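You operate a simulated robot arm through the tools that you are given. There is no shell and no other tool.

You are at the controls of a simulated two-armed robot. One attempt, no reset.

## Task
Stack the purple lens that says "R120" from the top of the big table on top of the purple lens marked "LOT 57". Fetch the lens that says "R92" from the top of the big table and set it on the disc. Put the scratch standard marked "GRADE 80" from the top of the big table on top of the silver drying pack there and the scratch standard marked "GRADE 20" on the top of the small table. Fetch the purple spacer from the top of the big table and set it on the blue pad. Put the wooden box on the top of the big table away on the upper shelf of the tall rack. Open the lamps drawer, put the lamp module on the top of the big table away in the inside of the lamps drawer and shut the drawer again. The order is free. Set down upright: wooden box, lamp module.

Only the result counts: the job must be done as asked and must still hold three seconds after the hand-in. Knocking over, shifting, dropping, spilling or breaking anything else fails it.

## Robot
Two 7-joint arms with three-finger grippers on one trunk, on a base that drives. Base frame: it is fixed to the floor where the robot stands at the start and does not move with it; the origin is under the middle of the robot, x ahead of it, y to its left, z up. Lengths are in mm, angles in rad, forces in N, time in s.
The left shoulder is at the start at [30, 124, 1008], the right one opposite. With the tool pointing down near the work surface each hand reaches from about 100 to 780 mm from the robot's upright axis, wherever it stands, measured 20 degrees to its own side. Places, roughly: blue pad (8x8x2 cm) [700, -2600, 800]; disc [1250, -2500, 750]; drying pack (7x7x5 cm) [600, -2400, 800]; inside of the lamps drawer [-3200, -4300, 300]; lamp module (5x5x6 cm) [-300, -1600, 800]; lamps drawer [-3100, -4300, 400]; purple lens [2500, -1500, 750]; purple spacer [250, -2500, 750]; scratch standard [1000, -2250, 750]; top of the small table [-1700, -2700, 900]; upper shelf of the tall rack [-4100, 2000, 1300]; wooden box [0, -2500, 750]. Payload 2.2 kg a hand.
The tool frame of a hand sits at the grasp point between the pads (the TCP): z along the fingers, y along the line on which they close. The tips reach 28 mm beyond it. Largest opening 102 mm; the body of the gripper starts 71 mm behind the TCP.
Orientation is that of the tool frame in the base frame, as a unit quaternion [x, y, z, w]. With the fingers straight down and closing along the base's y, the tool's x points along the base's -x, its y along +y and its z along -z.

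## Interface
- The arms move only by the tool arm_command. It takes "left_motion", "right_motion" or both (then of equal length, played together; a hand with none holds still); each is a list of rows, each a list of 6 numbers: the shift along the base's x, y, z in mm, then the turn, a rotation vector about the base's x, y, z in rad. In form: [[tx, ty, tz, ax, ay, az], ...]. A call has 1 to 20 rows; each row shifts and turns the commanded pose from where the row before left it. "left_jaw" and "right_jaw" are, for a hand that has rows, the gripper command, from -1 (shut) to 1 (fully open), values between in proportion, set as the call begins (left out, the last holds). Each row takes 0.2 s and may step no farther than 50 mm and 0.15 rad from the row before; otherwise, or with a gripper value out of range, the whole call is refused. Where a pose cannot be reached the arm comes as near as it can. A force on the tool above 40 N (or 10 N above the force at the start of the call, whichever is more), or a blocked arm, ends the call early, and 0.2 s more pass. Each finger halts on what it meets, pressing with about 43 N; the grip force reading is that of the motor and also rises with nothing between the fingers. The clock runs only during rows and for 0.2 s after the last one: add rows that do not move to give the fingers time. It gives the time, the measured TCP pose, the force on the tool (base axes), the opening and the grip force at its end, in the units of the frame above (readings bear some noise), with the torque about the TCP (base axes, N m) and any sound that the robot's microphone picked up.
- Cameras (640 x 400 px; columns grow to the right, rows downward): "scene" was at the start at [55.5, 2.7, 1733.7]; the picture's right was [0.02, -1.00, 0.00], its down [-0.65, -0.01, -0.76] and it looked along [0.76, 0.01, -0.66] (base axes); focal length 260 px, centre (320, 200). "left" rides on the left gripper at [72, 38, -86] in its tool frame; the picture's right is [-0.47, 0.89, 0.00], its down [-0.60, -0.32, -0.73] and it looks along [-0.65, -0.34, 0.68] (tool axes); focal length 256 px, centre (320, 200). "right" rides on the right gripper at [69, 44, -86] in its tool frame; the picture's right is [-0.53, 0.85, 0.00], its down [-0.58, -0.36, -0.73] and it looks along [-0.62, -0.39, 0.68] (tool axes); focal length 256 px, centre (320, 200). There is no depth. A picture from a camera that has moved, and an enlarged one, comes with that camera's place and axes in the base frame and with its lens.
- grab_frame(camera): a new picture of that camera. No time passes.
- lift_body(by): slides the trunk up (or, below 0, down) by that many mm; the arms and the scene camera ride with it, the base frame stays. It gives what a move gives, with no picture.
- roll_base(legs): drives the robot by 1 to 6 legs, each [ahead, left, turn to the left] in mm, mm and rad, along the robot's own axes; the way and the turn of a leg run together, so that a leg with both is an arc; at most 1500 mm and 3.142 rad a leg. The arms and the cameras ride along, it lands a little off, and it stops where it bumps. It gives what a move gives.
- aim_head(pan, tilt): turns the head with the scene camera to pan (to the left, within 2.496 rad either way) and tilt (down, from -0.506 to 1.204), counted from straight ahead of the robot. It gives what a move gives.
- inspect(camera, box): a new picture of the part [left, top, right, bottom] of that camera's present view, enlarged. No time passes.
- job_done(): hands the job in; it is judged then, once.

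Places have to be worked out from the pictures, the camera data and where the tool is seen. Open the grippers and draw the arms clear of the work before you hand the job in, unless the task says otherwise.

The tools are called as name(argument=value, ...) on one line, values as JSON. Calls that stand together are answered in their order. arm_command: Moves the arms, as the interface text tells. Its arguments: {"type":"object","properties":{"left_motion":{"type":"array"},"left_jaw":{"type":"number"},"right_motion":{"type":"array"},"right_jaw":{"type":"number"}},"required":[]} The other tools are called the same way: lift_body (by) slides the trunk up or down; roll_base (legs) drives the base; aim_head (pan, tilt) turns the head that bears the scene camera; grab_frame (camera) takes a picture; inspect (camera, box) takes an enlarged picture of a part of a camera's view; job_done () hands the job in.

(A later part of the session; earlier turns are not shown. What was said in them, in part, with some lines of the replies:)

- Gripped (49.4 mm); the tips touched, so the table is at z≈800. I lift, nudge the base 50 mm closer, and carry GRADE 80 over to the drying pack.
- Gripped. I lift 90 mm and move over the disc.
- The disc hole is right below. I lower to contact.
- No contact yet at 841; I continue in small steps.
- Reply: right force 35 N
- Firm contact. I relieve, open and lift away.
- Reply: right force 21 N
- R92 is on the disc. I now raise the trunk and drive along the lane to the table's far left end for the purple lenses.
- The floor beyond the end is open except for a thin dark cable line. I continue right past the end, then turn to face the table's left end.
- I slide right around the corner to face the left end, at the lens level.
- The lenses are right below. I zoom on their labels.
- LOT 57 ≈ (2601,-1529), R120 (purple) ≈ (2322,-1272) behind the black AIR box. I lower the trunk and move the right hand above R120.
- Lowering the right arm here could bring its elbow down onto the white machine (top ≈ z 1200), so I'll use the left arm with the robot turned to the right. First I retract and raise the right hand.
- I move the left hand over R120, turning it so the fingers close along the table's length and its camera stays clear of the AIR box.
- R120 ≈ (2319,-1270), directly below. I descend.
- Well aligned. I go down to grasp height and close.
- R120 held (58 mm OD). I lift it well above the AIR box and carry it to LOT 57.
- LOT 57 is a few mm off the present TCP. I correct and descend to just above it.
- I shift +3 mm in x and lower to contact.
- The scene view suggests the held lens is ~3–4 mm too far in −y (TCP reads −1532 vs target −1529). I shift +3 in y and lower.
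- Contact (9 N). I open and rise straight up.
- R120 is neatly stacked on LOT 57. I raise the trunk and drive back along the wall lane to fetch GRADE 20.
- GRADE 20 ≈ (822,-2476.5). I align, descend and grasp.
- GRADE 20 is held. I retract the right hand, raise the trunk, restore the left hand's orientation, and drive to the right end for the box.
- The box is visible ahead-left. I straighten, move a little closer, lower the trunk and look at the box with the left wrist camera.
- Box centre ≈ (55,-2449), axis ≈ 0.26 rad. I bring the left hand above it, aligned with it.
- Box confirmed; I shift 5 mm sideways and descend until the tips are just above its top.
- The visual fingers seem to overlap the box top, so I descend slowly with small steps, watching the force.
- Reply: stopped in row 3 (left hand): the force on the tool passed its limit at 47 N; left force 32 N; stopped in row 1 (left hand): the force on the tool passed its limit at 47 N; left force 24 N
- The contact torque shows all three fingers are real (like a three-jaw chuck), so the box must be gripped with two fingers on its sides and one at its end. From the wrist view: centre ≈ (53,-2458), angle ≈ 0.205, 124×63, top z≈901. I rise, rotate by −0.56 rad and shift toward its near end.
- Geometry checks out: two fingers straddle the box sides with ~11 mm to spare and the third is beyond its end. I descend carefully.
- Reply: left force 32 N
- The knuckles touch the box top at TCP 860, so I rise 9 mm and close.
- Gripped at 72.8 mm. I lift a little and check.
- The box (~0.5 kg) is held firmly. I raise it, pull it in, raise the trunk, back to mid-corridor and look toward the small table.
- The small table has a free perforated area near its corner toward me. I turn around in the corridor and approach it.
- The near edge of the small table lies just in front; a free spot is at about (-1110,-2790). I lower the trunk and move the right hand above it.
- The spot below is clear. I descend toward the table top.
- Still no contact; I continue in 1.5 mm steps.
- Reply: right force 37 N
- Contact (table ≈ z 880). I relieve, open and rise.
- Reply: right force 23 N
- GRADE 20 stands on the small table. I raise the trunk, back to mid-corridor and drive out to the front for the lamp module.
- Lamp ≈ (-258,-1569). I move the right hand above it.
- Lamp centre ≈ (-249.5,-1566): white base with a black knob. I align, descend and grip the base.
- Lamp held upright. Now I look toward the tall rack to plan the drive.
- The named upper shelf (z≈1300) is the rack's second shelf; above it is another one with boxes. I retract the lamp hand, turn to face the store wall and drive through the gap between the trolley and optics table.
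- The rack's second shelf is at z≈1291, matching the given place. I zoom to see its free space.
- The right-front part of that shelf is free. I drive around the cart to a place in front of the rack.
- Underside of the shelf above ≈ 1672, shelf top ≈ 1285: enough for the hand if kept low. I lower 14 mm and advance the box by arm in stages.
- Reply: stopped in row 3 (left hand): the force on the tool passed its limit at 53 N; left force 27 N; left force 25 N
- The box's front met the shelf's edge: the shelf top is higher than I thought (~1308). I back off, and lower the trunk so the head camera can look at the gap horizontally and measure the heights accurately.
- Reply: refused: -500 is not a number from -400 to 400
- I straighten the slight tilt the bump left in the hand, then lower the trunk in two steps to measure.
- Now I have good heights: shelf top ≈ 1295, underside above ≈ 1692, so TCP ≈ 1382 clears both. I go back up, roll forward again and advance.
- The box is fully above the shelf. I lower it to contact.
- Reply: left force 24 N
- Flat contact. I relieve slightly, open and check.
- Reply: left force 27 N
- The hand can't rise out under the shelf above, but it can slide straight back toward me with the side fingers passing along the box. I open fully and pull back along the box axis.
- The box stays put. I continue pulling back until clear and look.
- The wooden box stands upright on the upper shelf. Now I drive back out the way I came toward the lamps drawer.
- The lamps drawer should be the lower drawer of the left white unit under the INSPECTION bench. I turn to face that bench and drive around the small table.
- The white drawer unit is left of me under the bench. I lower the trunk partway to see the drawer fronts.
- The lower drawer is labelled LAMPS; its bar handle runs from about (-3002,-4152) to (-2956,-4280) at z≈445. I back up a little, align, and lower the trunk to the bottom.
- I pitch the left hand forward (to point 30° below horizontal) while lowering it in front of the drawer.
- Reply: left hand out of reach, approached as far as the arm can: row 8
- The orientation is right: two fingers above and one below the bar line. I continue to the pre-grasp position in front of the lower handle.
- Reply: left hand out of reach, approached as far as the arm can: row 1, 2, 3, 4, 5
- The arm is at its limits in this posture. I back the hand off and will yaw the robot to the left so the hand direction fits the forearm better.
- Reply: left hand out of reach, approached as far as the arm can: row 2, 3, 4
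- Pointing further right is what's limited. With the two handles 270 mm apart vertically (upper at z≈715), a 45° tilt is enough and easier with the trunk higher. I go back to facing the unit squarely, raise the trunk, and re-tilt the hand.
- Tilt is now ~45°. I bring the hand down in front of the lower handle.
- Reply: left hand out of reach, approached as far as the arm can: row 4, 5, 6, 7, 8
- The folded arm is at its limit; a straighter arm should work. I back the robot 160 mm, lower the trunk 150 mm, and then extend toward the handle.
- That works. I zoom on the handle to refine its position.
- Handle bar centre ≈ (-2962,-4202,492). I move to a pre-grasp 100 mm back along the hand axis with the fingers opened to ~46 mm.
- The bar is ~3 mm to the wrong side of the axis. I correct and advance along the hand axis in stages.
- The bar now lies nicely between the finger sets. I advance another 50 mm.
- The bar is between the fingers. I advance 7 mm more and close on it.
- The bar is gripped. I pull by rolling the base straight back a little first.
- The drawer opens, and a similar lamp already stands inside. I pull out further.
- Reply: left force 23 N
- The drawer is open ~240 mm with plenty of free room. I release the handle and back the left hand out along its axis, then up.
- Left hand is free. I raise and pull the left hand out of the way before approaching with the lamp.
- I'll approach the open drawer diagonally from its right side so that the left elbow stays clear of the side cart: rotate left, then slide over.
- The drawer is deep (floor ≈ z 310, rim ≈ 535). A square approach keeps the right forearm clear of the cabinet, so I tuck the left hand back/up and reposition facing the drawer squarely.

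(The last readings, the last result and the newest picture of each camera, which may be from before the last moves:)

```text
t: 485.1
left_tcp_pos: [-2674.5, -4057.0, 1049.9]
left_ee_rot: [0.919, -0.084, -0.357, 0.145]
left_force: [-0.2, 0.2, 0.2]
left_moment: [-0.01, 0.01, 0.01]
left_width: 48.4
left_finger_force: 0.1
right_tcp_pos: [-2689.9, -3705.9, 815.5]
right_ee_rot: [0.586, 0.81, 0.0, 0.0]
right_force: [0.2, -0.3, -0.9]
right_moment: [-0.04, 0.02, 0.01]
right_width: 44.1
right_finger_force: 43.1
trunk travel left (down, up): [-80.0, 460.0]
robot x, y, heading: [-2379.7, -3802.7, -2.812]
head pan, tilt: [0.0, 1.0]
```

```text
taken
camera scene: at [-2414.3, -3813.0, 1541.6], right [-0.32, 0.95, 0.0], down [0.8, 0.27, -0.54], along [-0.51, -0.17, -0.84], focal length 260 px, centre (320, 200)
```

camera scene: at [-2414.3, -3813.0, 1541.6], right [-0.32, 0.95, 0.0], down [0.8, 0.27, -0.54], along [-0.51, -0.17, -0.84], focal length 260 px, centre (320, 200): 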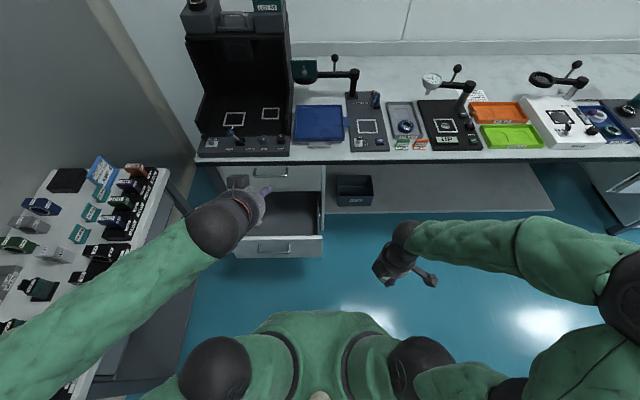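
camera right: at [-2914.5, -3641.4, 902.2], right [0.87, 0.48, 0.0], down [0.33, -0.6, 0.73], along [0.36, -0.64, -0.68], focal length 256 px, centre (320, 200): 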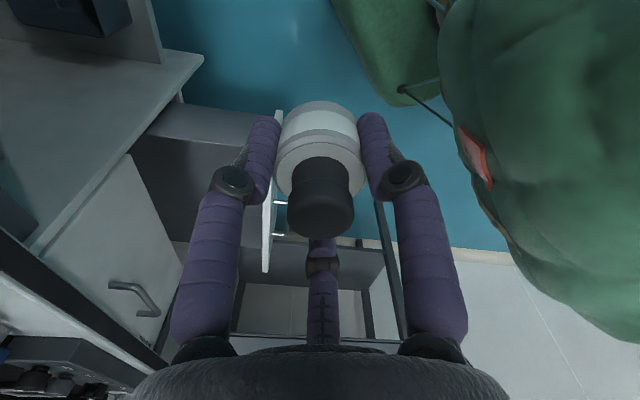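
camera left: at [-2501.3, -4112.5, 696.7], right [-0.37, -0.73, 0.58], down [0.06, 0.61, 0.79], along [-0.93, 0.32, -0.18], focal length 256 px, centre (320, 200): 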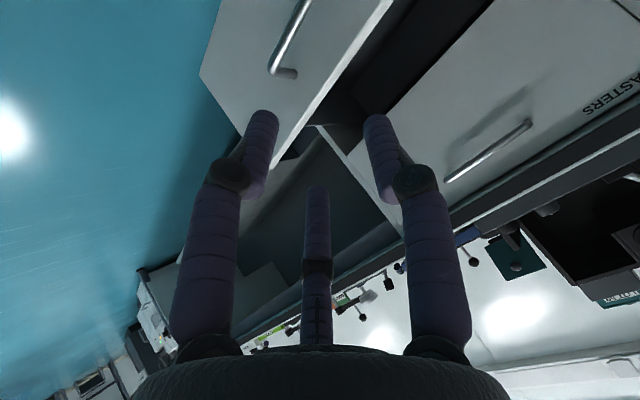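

Now I move 60 mm closer, raise the left hand further out of the way, lower the right hand with the lamp, and bring it across over the drawer.

arm_command(left_motion=[[8.5, -12, 37, 0, 0, 0], [8.5, -12, 37, 0, 0, 0], [8.5, -12, 37, 0, 0, 0], [8.5, -12, 37, 0, 0, 0], [0, 0, 0, 0, 0, 0]], right_motion=[[0, 0, -40, 0, 0, 0], [0, 0, -40, 0, 0, 0], [0, 0, -40, 0, 0, 0], [0, 0, -40, 0, 0, 0], [0, 0, 0, 0, 0, 0]])

roll_base(legs=[[60, 0, 0.018]])

grab_frame(camera="scene")

```text
t: 486.3
left_tcp_pos: [-2641.8, -4108.1, 1199.0]
left_ee_rot: [0.919, -0.085, -0.357, 0.144]
left_force: [0.5, 0.0, 1.0]
left_moment: [0.03, 0.02, 0.0]
left_width: 48.5
left_finger_force: 0.1
right_tcp_pos: [-2688.1, -3704.6, 658.4]
right_ee_rot: [0.586, 0.81, 0.0, 0.0]
right_force: [0.9, 0.2, -0.3]
right_moment: [0.01, 0.02, 0.02]
right_width: 44.0
right_finger_force: 42.6
trunk travel left (down, up): [-80.0, 460.0]
robot x, y, heading: [-2377.8, -3801.2, -2.812]
head pan, tilt: [0.0, 1.0]
```

```text
t: 487.2
left_tcp_pos: [-2695.4, -4133.4, 1199.3]
left_ee_rot: [0.92, -0.076, -0.356, 0.148]
left_force: [-0.3, -0.7, -0.5]
left_moment: [0.05, -0.04, 0.0]
left_width: 48.3
left_finger_force: 0.0
right_tcp_pos: [-2747.7, -3730.8, 659.0]
right_ee_rot: [0.578, 0.816, 0.002, 0.001]
right_force: [-1.2, 1.2, -1.5]
right_moment: [0.03, -0.04, -0.01]
right_width: 43.9
right_finger_force: 42.3
trunk travel left (down, up): [-80.0, 460.0]
robot x, y, heading: [-2432.8, -3820.3, -2.791]
head pan, tilt: [0.0, 1.0]
```

```text
taken
camera scene: at [-2473.2, -3834.4, 1541.5], right [-0.34, 0.94, 0.0], down [0.79, 0.28, -0.54], along [-0.51, -0.18, -0.84], focal length 260 px, centre (320, 200)
```

scene: 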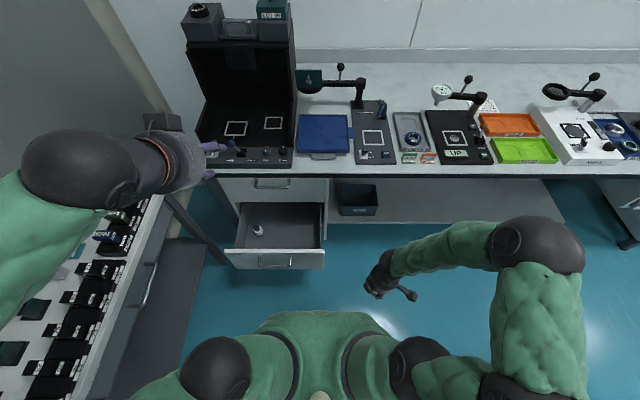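

The drawer is clear below. I carry the lamp across at z≈659.

arm_command(right_motion=[[-16.7, -44.7, 0, 0, 0, 0], [-16.7, -44.7, 0, 0, 0, 0], [-16.7, -44.7, 0, 0, 0, 0], [-16.7, -44.7, 0, 0, 0, 0], [-16.7, -44.7, 0, 0, 0, 0], [-16.7, -44.7, 0, 0, 0, 0], [-16.7, -44.7, 0, 0, 0, 0], [-16.7, -44.7, 0, 0, 0, 0], [-16.7, -44.7, 0, 0, 0, 0], [0, 0, 0, 0, 0, 0]])

grab_frame(camera="scene")

grab_frame(camera="right")

```text
t: 489.4
left_tcp_pos: [-2694.6, -4133.3, 1199.3]
left_ee_rot: [0.92, -0.076, -0.356, 0.148]
left_force: [-0.8, -0.2, 0.0]
left_moment: [0.01, 0.02, -0.02]
left_width: 48.4
left_finger_force: 0.0
right_tcp_pos: [-2893.7, -4137.2, 660.1]
right_ee_rot: [0.579, 0.816, 0.0, 0.0]
right_force: [-1.1, 0.0, -1.5]
right_moment: [0.02, 0.01, 0.01]
right_width: 43.8
right_finger_force: 42.6
trunk travel left (down, up): [-80.0, 460.0]
robot x, y, heading: [-2435.2, -3817.7, -2.798]
head pan, tilt: [0.0, 1.0]
```

```text
taken
camera scene: at [-2471.7, -3833.9, 1541.6], right [-0.34, 0.94, 0.0], down [0.79, 0.28, -0.54], along [-0.51, -0.18, -0.84], focal length 260 px, centre (320, 200)
```

scene: 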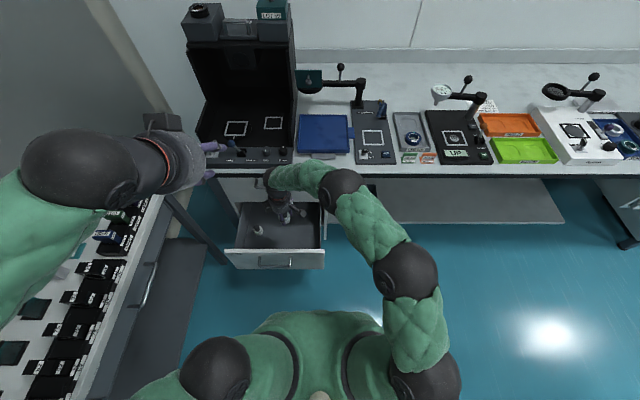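

```text
taken
camera right: at [-2875.2, -4056.5, 745.3], right [0.97, -0.22, 0.0], down [-0.15, -0.67, 0.73], along [-0.16, -0.71, -0.68], focal length 256 px, centre (320, 200)
```

right: 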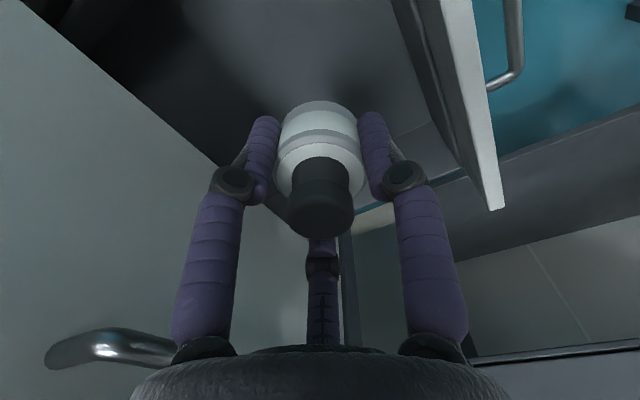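

The lamp hangs over the free area. I lower in stages, watching forearm clearance.

arm_command(right_motion=[[-2, 2, -40, 0, 0, 0], [-2, 2, -40, 0, 0, 0], [0, 0, -40, 0, 0, 0], [0, 0, 0, 0, 0, 0]])

grab_frame(camera="scene")

grab_frame(camera="right")

```text
t: 490.4
left_tcp_pos: [-2694.6, -4133.0, 1198.4]
left_ee_rot: [0.92, -0.076, -0.356, 0.147]
left_force: [-0.3, -0.3, -0.4]
left_moment: [-0.01, 0.0, -0.01]
left_width: 48.3
left_finger_force: 0.1
right_tcp_pos: [-2902.3, -4131.2, 539.4]
right_ee_rot: [0.579, 0.815, 0.001, 0.001]
right_force: [0.0, 0.2, -2.1]
right_moment: [0.01, -0.01, -0.02]
right_width: 44.3
right_finger_force: 42.9
trunk travel left (down, up): [-80.0, 460.0]
robot x, y, heading: [-2432.2, -3818.1, -2.795]
head pan, tilt: [0.0, 1.0]
```

```text
taken
camera scene: at [-2471.8, -3834.1, 1541.6], right [-0.34, 0.94, 0.0], down [0.79, 0.28, -0.54], along [-0.51, -0.18, -0.84], focal length 260 px, centre (320, 200)
```

scene: 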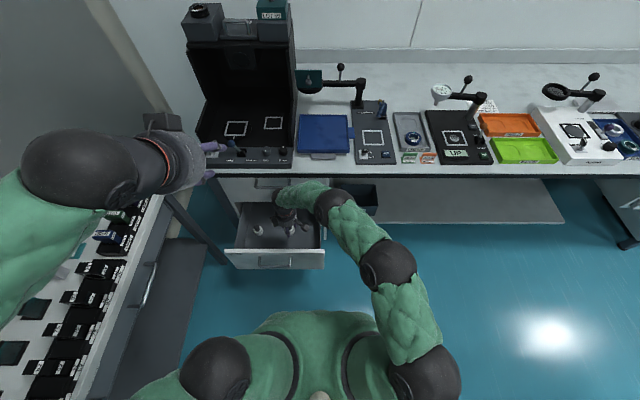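

```text
taken
camera right: at [-2882.9, -4051.7, 626.1], right [0.97, -0.22, 0.0], down [-0.15, -0.67, 0.73], along [-0.16, -0.71, -0.68], focal length 256 px, centre (320, 200)
```

right: 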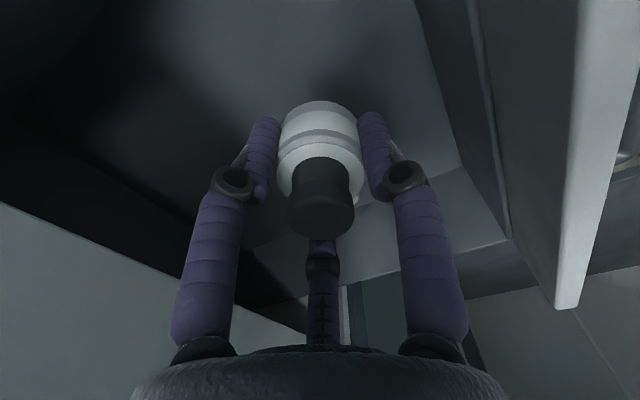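

inspect(camera="scene", box=[220, 160, 380, 280])

```text
3.33 times, centred on (300, 220) of scene
camera zoom: at [-2471.8, -3834.1, 1541.6], right [-0.34, 0.94, 0.0], down [0.79, 0.28, -0.54], along [-0.51, -0.18, -0.84], focal length 867 px, centre (387, 133)
```

zoom: 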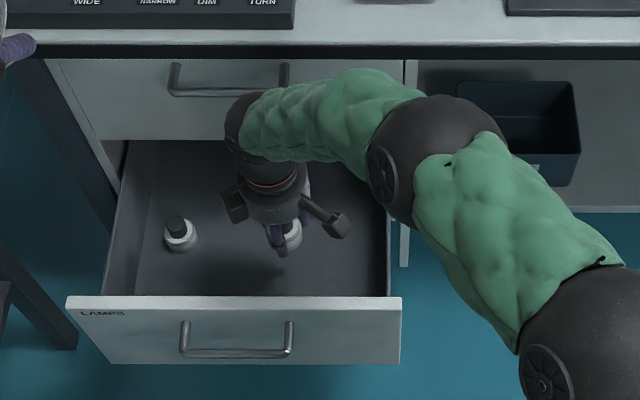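

The elbow ball stays well above the rim while the forearm slopes up. I continue lowering.

arm_command(right_motion=[[0, 0, -40, 0, 0, 0], [0, 0, -40, 0, 0, 0], [0, 0, -25, 0, 0, 0], [0, 0, 0, 0, 0, 0]])

inspect(camera="scene", box=[220, 160, 380, 280])

grab_frame(camera="right")

```text
t: 491.4
left_tcp_pos: [-2694.0, -4133.4, 1198.4]
left_ee_rot: [0.92, -0.076, -0.355, 0.148]
left_force: [-0.3, 0.2, 0.7]
left_moment: [-0.02, -0.01, -0.02]
left_width: 48.5
left_finger_force: 0.1
right_tcp_pos: [-2901.7, -4131.2, 435.0]
right_ee_rot: [0.578, 0.816, 0.001, 0.001]
right_force: [-0.4, -0.2, -1.5]
right_moment: [0.0, 0.02, -0.03]
right_width: 44.2
right_finger_force: 42.8
trunk travel left (down, up): [-80.0, 460.0]
robot x, y, heading: [-2436.4, -3818.8, -2.791]
head pan, tilt: [0.0, 1.0]
```

```text
3.33 times, centred on (300, 220) of scene
camera zoom: at [-2471.8, -3834.1, 1541.6], right [-0.34, 0.94, 0.0], down [0.79, 0.28, -0.54], along [-0.51, -0.18, -0.84], focal length 867 px, centre (387, 133)
```

zoom: 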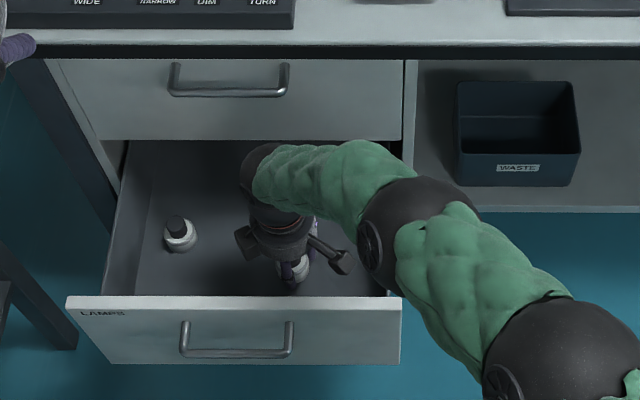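

```text
taken
camera right: at [-2883.3, -4050.4, 521.7], right [0.97, -0.22, 0.0], down [-0.15, -0.67, 0.73], along [-0.16, -0.71, -0.68], focal length 256 px, centre (320, 200)
```

right: 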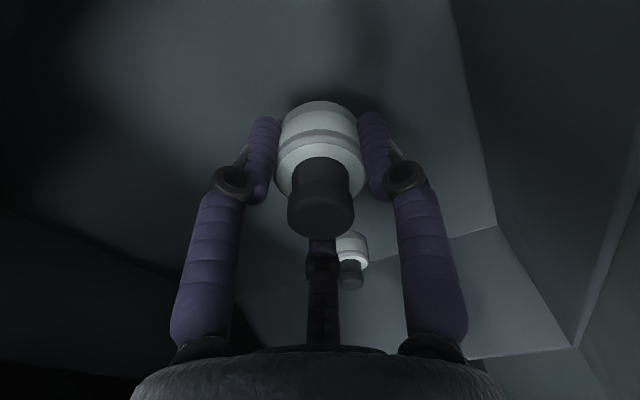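

arm_command(right_motion=[[0, 0, -15, 0, 0, 0], [0, 0, -15, 0, 0, 0], [0, 0, -10, 0, 0, 0], [0, 0, 0, 0, 0, 0]])

inspect(camera="scene", box=[250, 190, 350, 260])

grab_frame(camera="right")

```text
t: 492.4
left_tcp_pos: [-2694.2, -4132.2, 1199.1]
left_ee_rot: [0.92, -0.076, -0.356, 0.147]
left_force: [-0.2, -0.3, -0.5]
left_moment: [0.01, 0.01, -0.02]
left_width: 48.5
left_finger_force: 0.0
right_tcp_pos: [-2903.1, -4130.1, 393.9]
right_ee_rot: [0.579, 0.815, 0.001, 0.001]
right_force: [0.3, 0.1, -1.3]
right_moment: [-0.01, -0.03, -0.02]
right_width: 44.1
right_finger_force: 42.8
trunk travel left (down, up): [-80.0, 460.0]
robot x, y, heading: [-2435.9, -3818.2, -2.794]
head pan, tilt: [0.0, 1.0]
```

```text
5.71 times, centred on (300, 225) of scene
camera zoom: at [-2471.8, -3834.1, 1541.6], right [-0.34, 0.94, 0.0], down [0.79, 0.28, -0.54], along [-0.51, -0.18, -0.84], focal length 1487 px, centre (434, 57)
```

zoom: 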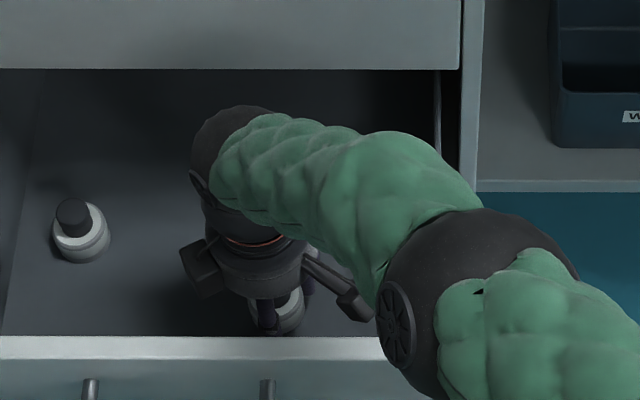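

```text
taken
camera right: at [-2883.0, -4051.0, 480.2], right [0.97, -0.22, 0.0], down [-0.15, -0.67, 0.73], along [-0.16, -0.71, -0.68], focal length 256 px, centre (320, 200)
```

right: 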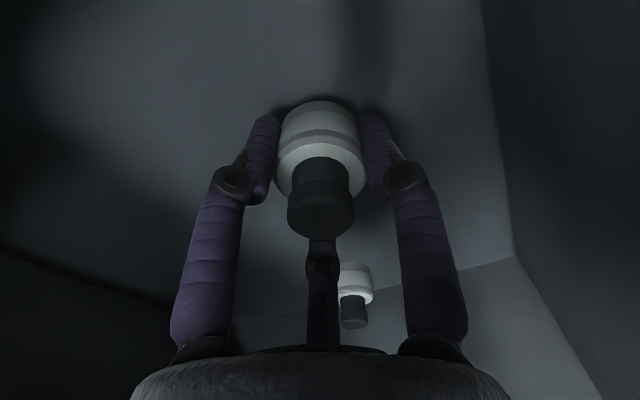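

Clearances look fine. I continue down slowly to contact.

arm_command(right_motion=[[0, 0, -8, 0, 0, 0], [0, 0, -8, 0, 0, 0], [0, 0, -6, 0, 0, 0], [0, 0, -6, 0, 0, 0], [0, 0, 0, 0, 0, 0]])

arm_command(right_motion=[[0, 0, -3, 0, 0, 0], [0, 0, -3, 0, 0, 0], [0, 0, -3, 0, 0, 0], [0, 0, 0, 0, 0, 0]])

grab_frame(camera="right")

```text
t: 493.6
left_tcp_pos: [-2693.6, -4131.9, 1199.4]
left_ee_rot: [0.92, -0.076, -0.356, 0.148]
left_force: [-1.3, 0.5, -0.5]
left_moment: [0.0, -0.01, 0.01]
left_width: 48.4
left_finger_force: 0.1
right_tcp_pos: [-2904.0, -4131.1, 375.6]
right_ee_rot: [0.579, 0.815, -0.002, 0.001]
right_force: [-0.5, -3.2, 16.9]
right_moment: [0.05, -0.13, -0.01]
right_width: 44.1
right_finger_force: 43.6
right hand out of reach, approached as far as the arm can: row 4
trunk travel left (down, up): [-80.0, 460.0]
robot x, y, heading: [-2435.6, -3822.3, -2.798]
head pan, tilt: [0.0, 1.0]
```

```text
t: 494.3
left_tcp_pos: [-2694.6, -4132.3, 1198.5]
left_ee_rot: [0.92, -0.075, -0.356, 0.147]
left_force: [0.6, 0.0, 0.1]
left_moment: [0.05, 0.0, 0.04]
left_width: 48.3
left_finger_force: 0.0
right_tcp_pos: [-2906.0, -4130.9, 373.3]
right_ee_rot: [0.579, 0.815, -0.007, -0.002]
right_force: [-2.4, 2.8, 9.6]
right_moment: [0.23, -0.1, 0.06]
right_width: 43.9
right_finger_force: 42.5
right hand out of reach, approached as far as the arm can: row 2
trunk travel left (down, up): [-80.0, 460.0]
robot x, y, heading: [-2437.0, -3823.0, -2.791]
head pan, tilt: [0.0, 1.0]
stopped in row 3 (right hand): the force on the tool passed its limit at 40 N (the readings are from after the stop); the commanded pose is now the measured one
```

```text
taken
camera right: at [-2885.8, -4050.5, 459.9], right [0.97, -0.23, -0.01], down [-0.15, -0.66, 0.74], along [-0.17, -0.72, -0.67], focal length 256 px, centre (320, 200)
```

right: 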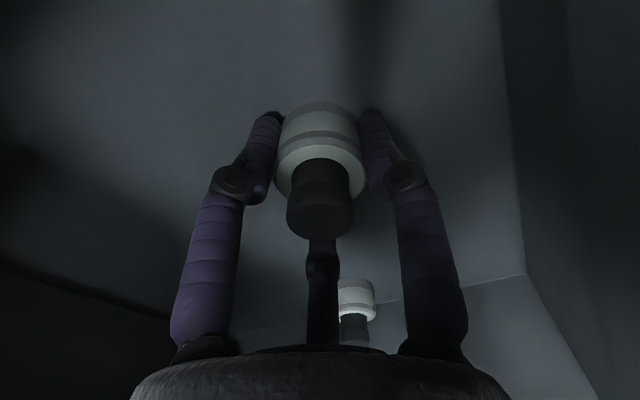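

The lamp touches the drawer floor (z≈340). I relieve, level the hand, and open.

arm_command(right_motion=[[0, 0, 2, 0.009, -0.0114, 0], [0, 0, 0, 0, 0, 0]])

arm_command(right_motion=[[0, 0, 0, 0, 0, 0], [0, 0, 0, 0, 0, 0], [0, 0, 0, 0, 0, 0]], right_jaw=0.3)

grab_frame(camera="right")

```text
t: 494.9
left_tcp_pos: [-2694.5, -4133.4, 1200.5]
left_ee_rot: [0.92, -0.076, -0.356, 0.147]
left_force: [-0.9, 0.4, -0.6]
left_moment: [0.0, 0.02, 0.02]
left_width: 48.1
left_finger_force: 0.1
right_tcp_pos: [-2902.4, -4130.1, 375.2]
right_ee_rot: [0.579, 0.815, 0.003, 0.002]
right_force: [-0.5, -0.5, 1.0]
right_moment: [-0.04, 0.03, 0.03]
right_width: 43.8
right_finger_force: 42.8
trunk travel left (down, up): [-80.0, 460.0]
robot x, y, heading: [-2434.4, -3819.3, -2.795]
head pan, tilt: [0.0, 1.0]
```

```text
t: 495.7
left_tcp_pos: [-2694.2, -4132.8, 1198.9]
left_ee_rot: [0.92, -0.076, -0.356, 0.148]
left_force: [-0.3, -0.2, 0.4]
left_moment: [-0.01, 0.0, 0.01]
left_width: 48.5
left_finger_force: 0.1
right_tcp_pos: [-2902.5, -4130.1, 375.8]
right_ee_rot: [0.579, 0.815, 0.002, 0.002]
right_force: [0.5, 0.8, -0.6]
right_moment: [0.0, 0.01, -0.02]
right_width: 66.4
right_finger_force: 0.1
trunk travel left (down, up): [-80.0, 460.0]
robot x, y, heading: [-2438.7, -3822.6, -2.797]
head pan, tilt: [0.0, 1.0]
```

```text
taken
camera right: at [-2883.3, -4050.1, 461.7], right [0.97, -0.23, 0.0], down [-0.16, -0.67, 0.73], along [-0.16, -0.71, -0.68], focal length 256 px, centre (320, 200)
```

right: 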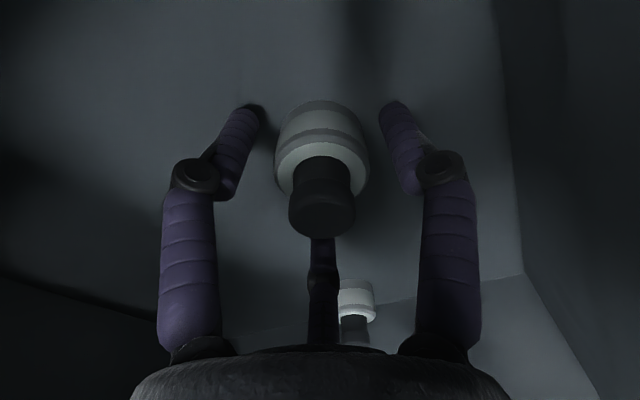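

The lamp stands upright. I open wider and rise straight up out of the drawer.

arm_command(right_motion=[[0, 0, 0, 0, 0, 0], [0, 0, 15, 0, 0, 0], [0, 0, 40, 0, 0, 0], [0, 0, 45, 0, 0, 0], [0, 0, 45, 0, 0, 0], [0, 0, 45, 0, 0, 0], [0, 0, 45, 0, 0, 0], [0, 0, 40, 0, 0, 0], [0, 0, 0, 0, 0, 0]], right_jaw=0.7)

inspect(camera="scene", box=[220, 160, 380, 280])

grab_frame(camera="right")

```text
t: 497.7
left_tcp_pos: [-2695.1, -4132.9, 1199.6]
left_ee_rot: [0.92, -0.075, -0.356, 0.148]
left_force: [0.5, 0.5, -0.1]
left_moment: [-0.02, 0.0, -0.01]
left_width: 48.4
left_finger_force: 0.0
right_tcp_pos: [-2904.1, -4131.7, 652.8]
right_ee_rot: [0.579, 0.815, 0.002, 0.0]
right_force: [-0.3, -0.2, 0.2]
right_moment: [0.0, 0.0, 0.0]
right_width: 86.8
right_finger_force: 0.0
trunk travel left (down, up): [-80.0, 460.0]
robot x, y, heading: [-2433.7, -3824.9, -2.8]
head pan, tilt: [0.0, 1.0]
```

```text
3.33 times, centred on (300, 220) of scene
camera zoom: at [-2471.7, -3834.2, 1541.5], right [-0.34, 0.94, 0.0], down [0.79, 0.28, -0.54], along [-0.51, -0.18, -0.84], focal length 867 px, centre (387, 133)
```

zoom: 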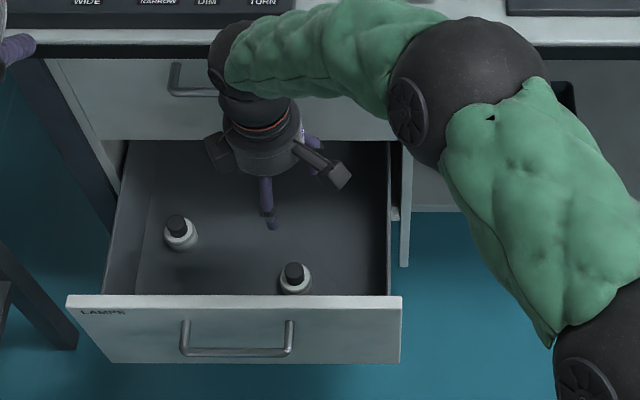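

```text
taken
camera right: at [-2885.3, -4050.9, 738.6], right [0.97, -0.23, 0.0], down [-0.16, -0.67, 0.73], along [-0.16, -0.71, -0.69], focal length 256 px, centre (320, 200)
```

right: 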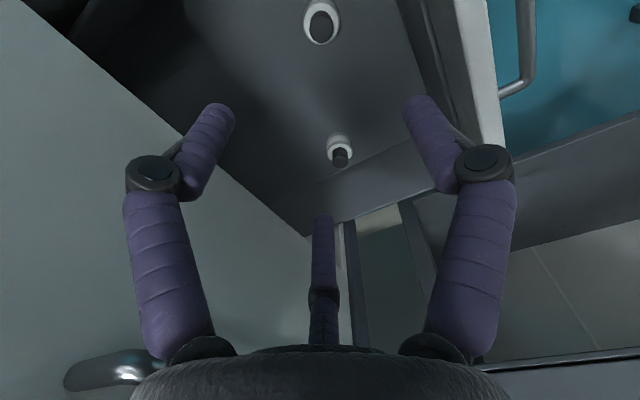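

The lamp stands upright beside the other one. I withdraw the right hand sideways and up, then back the base to the handle-grip position.

arm_command(right_motion=[[16.7, 44.7, 0, 0, 0, 0], [16.7, 44.7, 0, 0, 0, 0], [16.7, 44.7, 0, 0, 0, 0], [16.7, 44.7, 0, 0, 0, 0], [16.7, 44.7, 0, 0, 0, 0], [16.7, 44.7, 0, 0, 0, 0], [16.7, 44.7, 0, 0, 0, 0], [16.7, 44.7, 0, 0, 0, 0], [16.7, 44.7, 0, 0, 0, 0], [0, 0, 45, 0, 0, 0], [0, 0, 45, 0, 0, 0], [0, 0, 45, 0, 0, 0]])

roll_base(legs=[[-382, 31, 0.008]])

aim_head(pan=0.25, tilt=0.85)

grab_frame(camera="scene")

```text
t: 500.3
left_tcp_pos: [-2694.6, -4132.6, 1199.7]
left_ee_rot: [0.919, -0.076, -0.356, 0.148]
left_force: [0.5, -0.4, 0.2]
left_moment: [0.0, -0.01, 0.0]
left_width: 48.4
left_finger_force: 0.1
right_tcp_pos: [-2752.3, -3728.6, 785.7]
right_ee_rot: [0.579, 0.815, 0.002, 0.001]
right_force: [-0.1, 0.4, 1.0]
right_moment: [0.0, 0.01, 0.01]
right_width: 86.9
right_finger_force: 0.1
trunk travel left (down, up): [-80.0, 460.0]
robot x, y, heading: [-2437.9, -3822.9, -2.795]
head pan, tilt: [0.0, 1.0]
```

```text
t: 502.7
left_tcp_pos: [-2315.1, -4030.5, 1199.5]
left_ee_rot: [0.92, -0.071, -0.355, 0.15]
left_force: [0.7, 0.7, 1.2]
left_moment: [0.02, 0.01, -0.01]
left_width: 48.6
left_finger_force: 0.1
right_tcp_pos: [-2379.9, -3628.0, 785.0]
right_ee_rot: [0.576, 0.818, 0.001, 0.001]
right_force: [0.0, -0.1, -0.4]
right_moment: [0.02, 0.01, -0.01]
right_width: 87.0
right_finger_force: 0.1
trunk travel left (down, up): [-80.0, 460.0]
robot x, y, heading: [-2059.0, -3717.6, -2.787]
head pan, tilt: [0.0, 1.0]
```

```text
t: 503.5
left_tcp_pos: [-2314.6, -4032.2, 1198.7]
left_ee_rot: [0.92, -0.071, -0.355, 0.15]
left_force: [-0.1, -0.1, 0.3]
left_moment: [0.03, 0.03, 0.01]
left_width: 48.4
left_finger_force: 0.1
right_tcp_pos: [-2380.9, -3628.7, 785.2]
right_ee_rot: [0.577, 0.817, 0.002, 0.001]
right_force: [0.0, 0.2, -0.1]
right_moment: [-0.03, 0.0, 0.05]
right_width: 86.5
right_finger_force: 0.0
trunk travel left (down, up): [-80.0, 460.0]
robot x, y, heading: [-2059.1, -3719.9, -2.784]
head pan, tilt: [0.25, 0.85]
```

```text
taken
camera scene: at [-2094.3, -3750.8, 1552.6], right [-0.57, 0.82, 0.0], down [0.62, 0.43, -0.66], along [-0.54, -0.37, -0.75], focal length 260 px, centre (320, 200)
```

scene: 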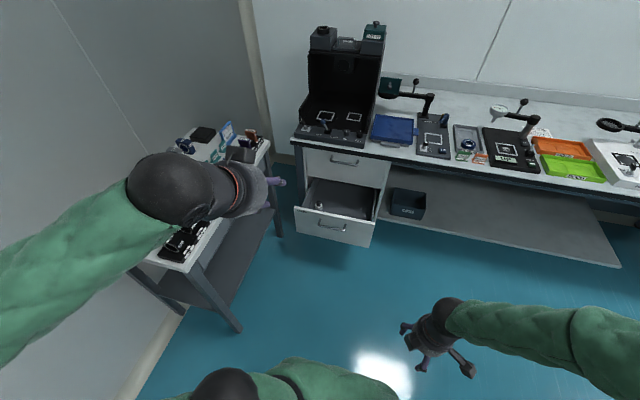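

I bring the left hand back down to the handle, reversing the earlier path.

arm_command(left_motion=[[-35, -3, -34, 0, 0, 0], [-35, -3, -34, 0, 0, 0], [-35, -3, -34, 0, 0, 0], [-35, -3, -34, 0, 0, 0], [-35, -3, -34, 0, 0, 0], [-35, -3, -34, 0, 0, 0], [-12, -4, -45, 0, 0, 0], [-12, -4, -45, 0, 0, 0], [-12, -4, -45, 0, 0, 0], [-12, -4, -45, 0, 0, 0], [-12, -4, -45, 0, 0, 0], [-12, -4, -45, 0, 0, 0], [-12, -4, -45, 0, 0, 0], [0, 0, 0, 0, 0, 0]], left_jaw=-0.1)

grab_frame(camera="left")

inspect(camera="scene", box=[260, 150, 400, 260])

```text
t: 506.5
left_tcp_pos: [-2606.7, -4079.5, 677.1]
left_ee_rot: [0.92, -0.071, -0.354, 0.15]
left_force: [0.6, 0.3, 0.4]
left_moment: [0.03, 0.03, 0.01]
left_width: 45.8
left_finger_force: 0.1
right_tcp_pos: [-2378.7, -3628.5, 784.7]
right_ee_rot: [0.576, 0.818, 0.002, 0.001]
right_force: [-0.1, 0.4, 0.1]
right_moment: [-0.02, -0.02, -0.01]
right_width: 86.7
right_finger_force: 0.1
trunk travel left (down, up): [-80.0, 460.0]
robot x, y, heading: [-2057.3, -3714.9, -2.785]
head pan, tilt: [0.25, 0.85]
```

```text
taken
camera left: at [-2496.3, -4110.9, 703.3], right [-0.37, -0.73, 0.58], down [0.06, 0.61, 0.79], along [-0.93, 0.32, -0.18], focal length 256 px, centre (320, 200)
```

left: 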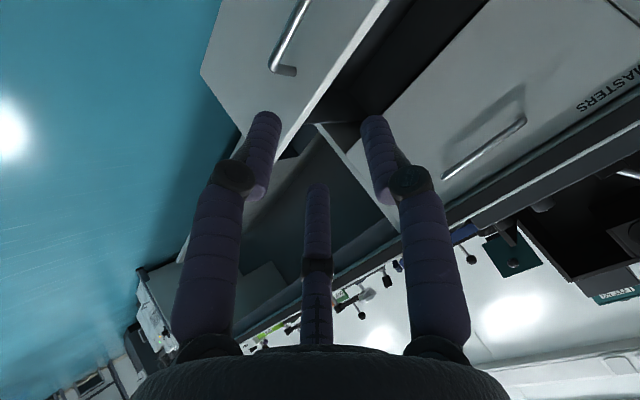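

```text
3.64 times, centred on (330, 205) of scene
camera zoom: at [-2094.4, -3750.8, 1552.7], right [-0.57, 0.82, 0.0], down [0.62, 0.43, -0.66], along [-0.54, -0.37, -0.75], focal length 946 px, centre (284, 182)
```

zoom: 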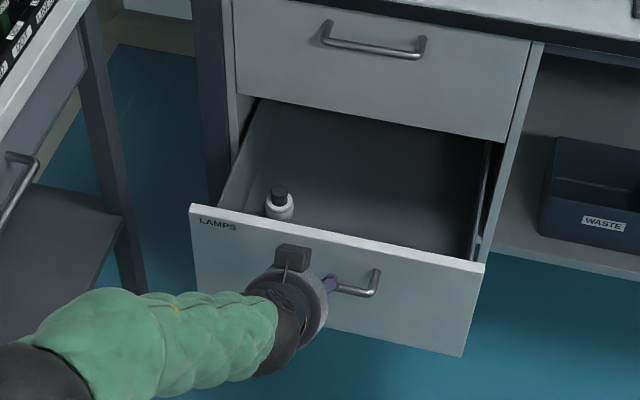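

arm_command(left_motion=[[-21, -6.7, -33.6, 0, 0, 0], [-21, -6.7, -33.6, 0, 0, 0], [-21.3, -6.7, -33.6, 0, 0, 0], [-17, -5.5, -17.5, 0, 0, 0], [-17, -5.5, -17.5, 0, 0, 0], [0, 0, 0, 0, 0, 0]])

grab_frame(camera="left")

```text
t: 507.9
left_tcp_pos: [-2705.9, -4107.4, 544.6]
left_ee_rot: [0.92, -0.071, -0.355, 0.149]
left_force: [0.4, 0.3, -0.6]
left_moment: [-0.01, 0.01, 0.03]
left_width: 45.6
left_finger_force: 0.0
right_tcp_pos: [-2379.3, -3628.9, 785.3]
right_ee_rot: [0.576, 0.818, 0.002, 0.001]
right_force: [0.9, 0.1, 0.2]
right_moment: [-0.03, 0.01, 0.03]
right_width: 86.5
right_finger_force: 0.1
trunk travel left (down, up): [-80.0, 460.0]
robot x, y, heading: [-2061.7, -3715.5, -2.785]
head pan, tilt: [0.25, 0.85]
```

```text
taken
camera left: at [-2595.4, -4139.9, 571.1], right [-0.37, -0.73, 0.58], down [0.06, 0.61, 0.79], along [-0.93, 0.32, -0.18], focal length 256 px, centre (320, 200)
```

left: 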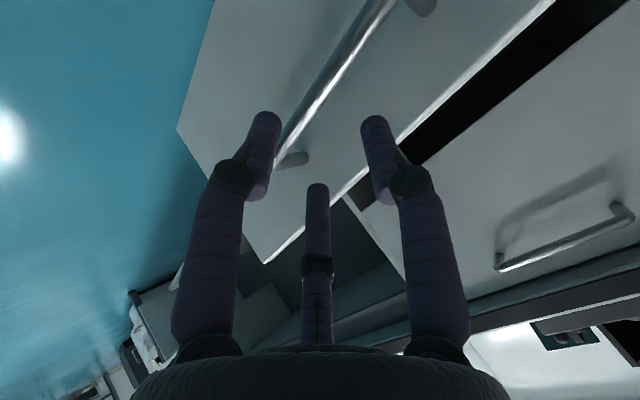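

Same view as in the first approach. I advance the rest and close on the bar.

arm_command(left_motion=[[-10.6, -4.2, -12.8, 0, 0, 0], [-10.6, -4.2, -12.8, 0, 0, 0], [-10.6, -4.2, -12.4, 0, 0, 0], [0, 0, 0, 0, 0, 0]])

arm_command(left_motion=[[0, 0, 0, 0, 0, 0], [0, 0, 0, 0, 0, 0], [0, 0, 0, 0, 0, 0], [0, 0, 0, 0, 0, 0]], left_jaw=-1)

grab_frame(camera="left")

```text
t: 508.9
left_tcp_pos: [-2738.7, -4120.8, 506.1]
left_ee_rot: [0.92, -0.071, -0.355, 0.149]
left_force: [0.0, -0.5, -0.2]
left_moment: [0.01, 0.0, -0.02]
left_width: 45.9
left_finger_force: 0.1
right_tcp_pos: [-2379.0, -3629.0, 784.5]
right_ee_rot: [0.575, 0.818, 0.002, 0.002]
right_force: [0.8, -0.1, -0.8]
right_moment: [0.0, -0.01, 0.0]
right_width: 86.6
right_finger_force: 0.1
trunk travel left (down, up): [-80.0, 460.0]
robot x, y, heading: [-2060.0, -3721.5, -2.785]
head pan, tilt: [0.25, 0.85]
```

```text
t: 509.9
left_tcp_pos: [-2739.2, -4120.5, 505.2]
left_ee_rot: [0.92, -0.072, -0.354, 0.149]
left_force: [1.1, -0.6, -3.8]
left_moment: [-0.48, -0.22, -0.5]
left_width: 19.6
left_finger_force: 44.2
right_tcp_pos: [-2379.1, -3627.5, 785.6]
right_ee_rot: [0.575, 0.818, 0.001, 0.002]
right_force: [-0.5, -0.3, 0.6]
right_moment: [0.01, 0.0, -0.02]
right_width: 86.7
right_finger_force: 0.0
trunk travel left (down, up): [-80.0, 460.0]
robot x, y, heading: [-2058.2, -3715.3, -2.787]
head pan, tilt: [0.25, 0.85]
```

```text
taken
camera left: at [-2627.4, -4152.9, 532.3], right [-0.37, -0.73, 0.58], down [0.06, 0.61, 0.79], along [-0.93, 0.32, -0.18], focal length 256 px, centre (320, 200)
```

left: 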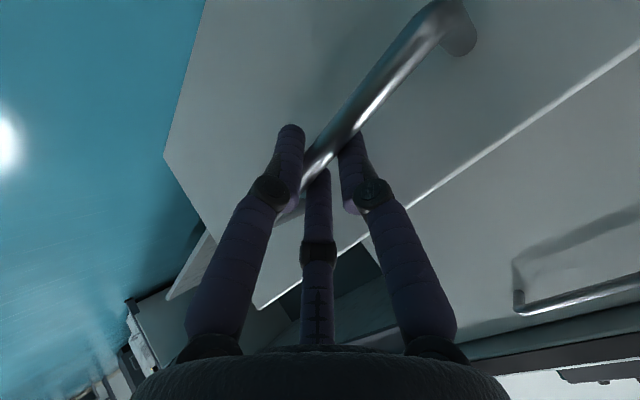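

Gripped. I close the drawer gently with several short forward legs.

roll_base(legs=[[50, 0, 0], [50, 0, 0], [50, 0, 0], [40, 0, 0]])

inspect(camera="scene", box=[260, 150, 400, 270])

```text
t: 512.4
left_tcp_pos: [-2916.4, -4184.8, 506.0]
left_ee_rot: [0.92, -0.072, -0.356, 0.149]
left_force: [-5.5, 15.0, -5.3]
left_moment: [-0.33, -0.15, -0.85]
left_width: 19.2
left_finger_force: 44.2
right_tcp_pos: [-2557.1, -3694.1, 784.8]
right_ee_rot: [0.575, 0.818, 0.002, 0.002]
right_force: [0.3, -0.6, -1.0]
right_moment: [0.02, -0.02, 0.0]
right_width: 86.8
right_finger_force: 0.0
trunk travel left (down, up): [-80.0, 460.0]
robot x, y, heading: [-2236.4, -3781.4, -2.789]
head pan, tilt: [0.25, 0.85]
```

```text
3.33 times, centred on (330, 210) of scene
camera zoom: at [-2273.7, -3815.8, 1552.6], right [-0.57, 0.82, 0.0], down [0.62, 0.43, -0.66], along [-0.54, -0.37, -0.75], focal length 867 px, centre (287, 167)
```

zoom: 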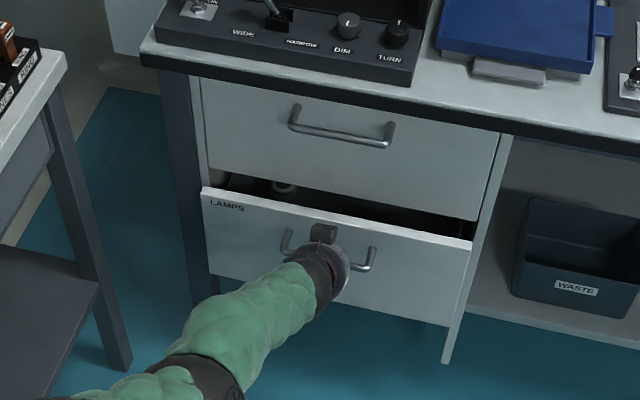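

About 46 mm remain. I push on with small legs.

roll_base(legs=[[25, 0, 0], [20, 0, 0]])

arm_command(left_motion=[[-2.8, -1, 0, 0, 0, 0], [-2.8, -1, 0, 0, 0, 0], [-2.8, -1, 0, 0, 0, 0], [0, 0, 0, 0, 0, 0]])

inspect(camera="scene", box=[260, 150, 400, 270])

```text
t: 513.6
left_tcp_pos: [-2959.7, -4199.4, 505.9]
left_ee_rot: [0.92, -0.074, -0.355, 0.147]
left_force: [-5.2, 3.0, -8.5]
left_moment: [-0.23, -0.11, -0.39]
left_width: 19.4
left_finger_force: 44.6
right_tcp_pos: [-2599.5, -3708.7, 784.4]
right_ee_rot: [0.576, 0.817, 0.002, 0.002]
right_force: [0.3, -0.4, 0.3]
right_moment: [0.01, 0.03, -0.01]
right_width: 86.9
right_finger_force: 0.0
trunk travel left (down, up): [-80.0, 460.0]
robot x, y, heading: [-2280.1, -3796.3, -2.788]
head pan, tilt: [0.25, 0.85]
```

```text
t: 514.3
left_tcp_pos: [-2961.1, -4201.1, 504.7]
left_ee_rot: [0.921, -0.075, -0.353, 0.148]
left_force: [21.7, 8.1, 20.9]
left_moment: [-0.52, -0.37, -0.51]
left_width: 19.5
left_finger_force: 44.4
right_tcp_pos: [-2597.8, -3708.9, 785.9]
right_ee_rot: [0.574, 0.819, 0.001, 0.001]
right_force: [0.0, 0.9, 0.4]
right_moment: [-0.02, -0.01, -0.02]
right_width: 86.8
right_finger_force: 0.0
trunk travel left (down, up): [-80.0, 460.0]
robot x, y, heading: [-2275.5, -3800.3, -2.785]
head pan, tilt: [0.25, 0.85]
stopped in row 3 (left hand): the force on the tool passed its limit at 44 N (the readings are from after the stop); the commanded pose is now the measured one
```

```text
3.33 times, centred on (330, 210) of scene
camera zoom: at [-2310.3, -3829.9, 1553.0], right [-0.57, 0.82, 0.0], down [0.62, 0.43, -0.66], along [-0.54, -0.38, -0.75], focal length 867 px, centre (287, 167)
```

zoom: 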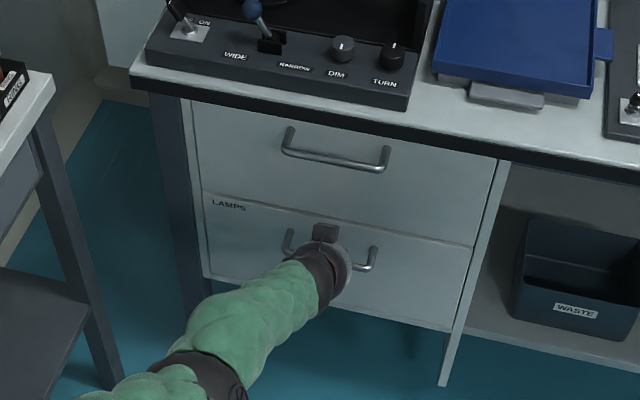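

The drawer is shut (firm stop). I release the handle carefully and back out along the hand axis.

arm_command(left_motion=[[0, 0, 0, 0, 0, 0], [0, 0, 0, 0, 0, 0], [0, 0, 0, 0, 0, 0]], left_jaw=-0.1)

grab_frame(camera="left")

```text
t: 515.1
left_tcp_pos: [-2961.1, -4200.4, 502.8]
left_ee_rot: [0.922, -0.072, -0.352, 0.146]
left_force: [-0.1, 0.3, -0.2]
left_moment: [0.01, 0.01, 0.02]
left_width: 45.9
left_finger_force: 0.0
right_tcp_pos: [-2598.0, -3709.6, 785.2]
right_ee_rot: [0.575, 0.818, 0.002, 0.002]
right_force: [-1.0, 0.3, -0.2]
right_moment: [0.01, 0.03, -0.01]
right_width: 86.8
right_finger_force: 0.0
trunk travel left (down, up): [-80.0, 460.0]
robot x, y, heading: [-2279.6, -3799.4, -2.789]
head pan, tilt: [0.25, 0.85]
```

```text
taken
camera left: at [-2851.5, -4233.2, 529.2], right [-0.37, -0.73, 0.58], down [0.05, 0.6, 0.8], along [-0.93, 0.33, -0.19], focal length 256 px, centre (320, 200)
```

left: 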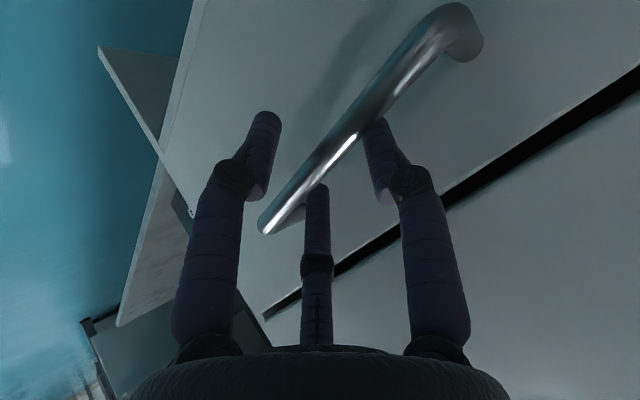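

I centre the bar between the fingers first, then back out.

arm_command(left_motion=[[-2.6, -1, 2.8, 0, 0, 0], [0, 0, 0, 0, 0, 0], [8, 2.6, 8.3, 0, 0, 0], [17, 5.5, 17.5, 0, 0, 0], [17, 5.5, 17.5, 0, 0, 0], [20, 7, 20, 0, 0, 0], [25, 8, 25, 0, 0, 0], [25, 8, 25, 0, 0, 0], [0, 0, 0, 0, 0, 0]])

inspect(camera="scene", box=[260, 150, 400, 270])

grab_frame(camera="left")

```text
t: 517.1
left_tcp_pos: [-2851.7, -4167.0, 618.1]
left_ee_rot: [0.922, -0.072, -0.352, 0.146]
left_force: [-0.4, -0.6, 0.3]
left_moment: [0.02, 0.0, 0.03]
left_width: 45.7
left_finger_force: 0.2
right_tcp_pos: [-2598.5, -3710.8, 784.3]
right_ee_rot: [0.576, 0.818, 0.002, 0.002]
right_force: [-0.2, -0.1, -0.7]
right_moment: [0.01, 0.03, 0.01]
right_width: 86.6
right_finger_force: 0.0
trunk travel left (down, up): [-80.0, 460.0]
robot x, y, heading: [-2276.0, -3800.0, -2.785]
head pan, tilt: [0.25, 0.85]
```

```text
3.33 times, centred on (330, 210) of scene
camera zoom: at [-2313.9, -3831.8, 1552.6], right [-0.57, 0.82, 0.0], down [0.62, 0.43, -0.66], along [-0.54, -0.37, -0.75], focal length 867 px, centre (287, 167)
```

zoom: 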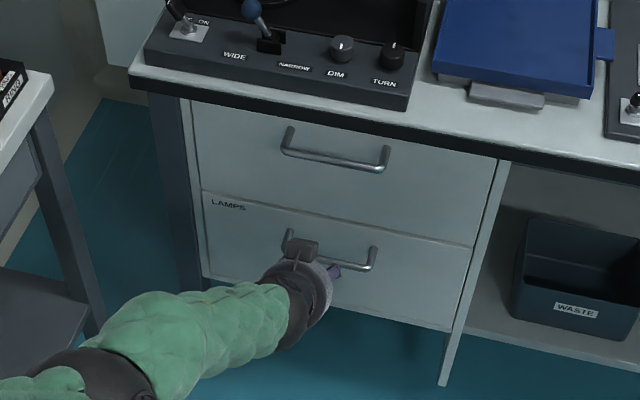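

```text
taken
camera left: at [-2740.2, -4198.3, 644.7], right [-0.37, -0.73, 0.57], down [0.05, 0.6, 0.8], along [-0.93, 0.33, -0.19], focal length 256 px, centre (320, 200)
```

left: 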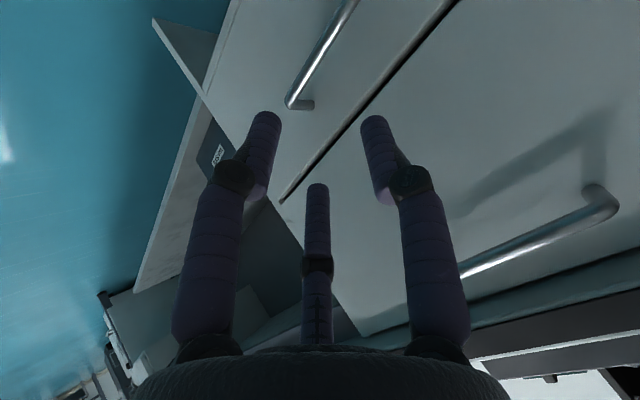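

The drawer is fully shut. I back the base away, open both grippers and draw the arms clear.

roll_base(legs=[[-250, 0, 0]])

arm_command(left_motion=[[12, 4, 40, 0, 0, 0], [12, 4, 40, 0, 0, 0], [12, 4, 40, 0, 0, 0], [12, 4, 40, 0, 0, 0], [0, 0, 0, 0, 0, 0]], left_jaw=1, right_motion=[[0, 0, 20, 0, 0, 0], [0, 0, 20, 0, 0, 0], [0, 0, 20, 0, 0, 0], [0, 0, 20, 0, 0, 0], [0, 0, 0, 0, 0, 0]], right_jaw=1)

lift_body(by=200)

grab_frame(camera="scene")

inspect(camera="scene", box=[280, 130, 400, 230])

```text
t: 518.9
left_tcp_pos: [-2622.8, -4079.3, 618.2]
left_ee_rot: [0.921, -0.075, -0.352, 0.145]
left_force: [0.2, -0.2, -0.7]
left_moment: [-0.02, 0.01, 0.0]
left_width: 45.9
left_finger_force: 0.1
right_tcp_pos: [-2367.9, -3623.0, 785.7]
right_ee_rot: [0.578, 0.816, 0.001, 0.001]
right_force: [0.4, -0.1, 0.2]
right_moment: [0.02, 0.02, 0.05]
right_width: 86.7
right_finger_force: 0.1
trunk travel left (down, up): [-80.0, 460.0]
robot x, y, heading: [-2049.0, -3711.4, -2.786]
head pan, tilt: [0.25, 0.85]
```

```text
t: 520.1
left_tcp_pos: [-2571.7, -4065.8, 778.5]
left_ee_rot: [0.922, -0.076, -0.351, 0.145]
left_force: [0.2, 0.1, -0.4]
left_moment: [-0.01, 0.0, 0.02]
left_width: 102.0
left_finger_force: 0.1
right_tcp_pos: [-2368.7, -3622.8, 864.9]
right_ee_rot: [0.577, 0.817, 0.002, 0.002]
right_force: [0.0, -0.2, -0.4]
right_moment: [0.01, 0.0, 0.0]
right_width: 102.0
right_finger_force: 0.0
trunk travel left (down, up): [-80.0, 460.0]
robot x, y, heading: [-2044.2, -3713.8, -2.788]
head pan, tilt: [0.25, 0.85]
```

```text
t: 522.3
left_tcp_pos: [-2571.5, -4065.8, 977.9]
left_ee_rot: [0.922, -0.074, -0.352, 0.145]
left_force: [1.0, -0.1, -0.5]
left_moment: [-0.03, 0.01, -0.03]
left_width: 102.1
left_finger_force: 0.1
right_tcp_pos: [-2368.5, -3622.9, 1064.3]
right_ee_rot: [0.577, 0.817, 0.003, 0.001]
right_force: [0.1, 0.4, 0.0]
right_moment: [-0.03, 0.0, 0.01]
right_width: 102.3
right_finger_force: 0.1
trunk travel left (down, up): [-280.0, 260.0]
robot x, y, heading: [-2045.5, -3715.7, -2.79]
head pan, tilt: [0.25, 0.85]
```

```text
taken
camera scene: at [-2084.3, -3747.2, 1752.5], right [-0.56, 0.83, 0.0], down [0.62, 0.42, -0.66], along [-0.54, -0.37, -0.75], focal length 260 px, centre (320, 200)
```

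scene: 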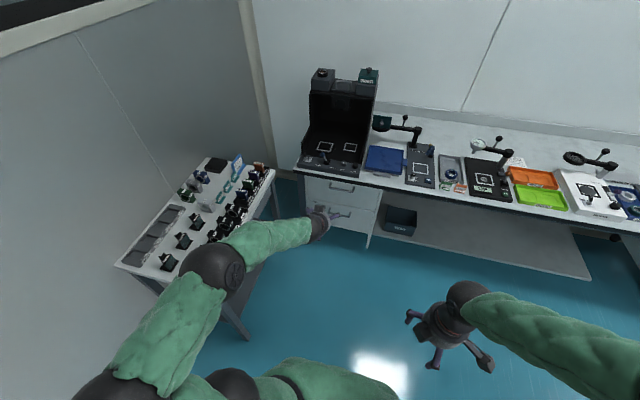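

```text
4.00 times, centred on (340, 180) of scene
camera zoom: at [-2084.3, -3747.2, 1752.5], right [-0.56, 0.83, 0.0], down [0.62, 0.42, -0.66], along [-0.54, -0.37, -0.75], focal length 1041 px, centre (240, 280)
```

zoom: 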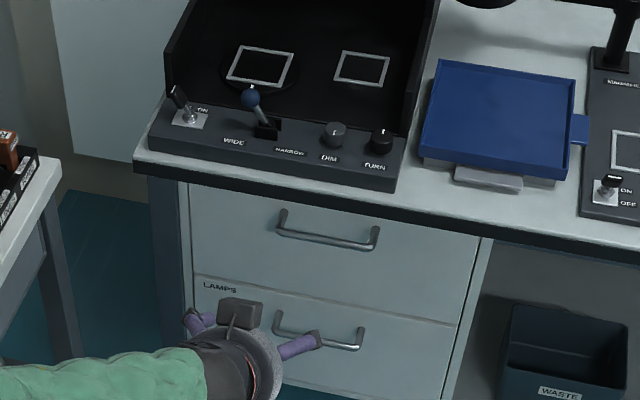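

The drawer is closed with the lamp inside. The last pictures of each other placement showed it in order: spacer on blue pad, GRADE 80 on pack, R92 on disc, R120 on LOT 57, GRADE 20 on small table, box on upper shelf. Both grippers are open and clear, so I hand in the job.

job_done()

```text
The job is handed in.
```

I finished all seven parts of the job and handed it in; no verdict has come back yet. I checked each placement by camera right after setting it down, but I did not go back for a final look at the tables or the rack.

- **Lenses:** the purple R120 is stacked on LOT 57, and R92 sits on the disc.
- **Scratch standards:** GRADE 80 is on the silver drying pack, and GRADE 20 is on the small table.
- **Spacer:** it is on the blue pad, a little off centre.
- **Wooden box:** it stands upright on the rack shelf at about 1300 mm. I used that shelf because it matches the place you gave; a higher shelf at about 1700 mm already holds similar wooden boxes behind an orange rail.
- **Lamp module:** it stands upright in the lamps drawer, and the drawer is shut. It went in next to a similar lamp that was already there.

**Bumps on the way:** the box's leading end touched the front edge of the rack shelf on the first try. I backed off, measured the shelf height and placed it cleanly. The left hand also pressed on the box top once before I found a grip that worked. I saw nothing else shift or fall.

The text says the grippers have two fingers, but the contact readings and pictures show three that close toward the centre. That changed how I had to hold the box and the drawer handle.
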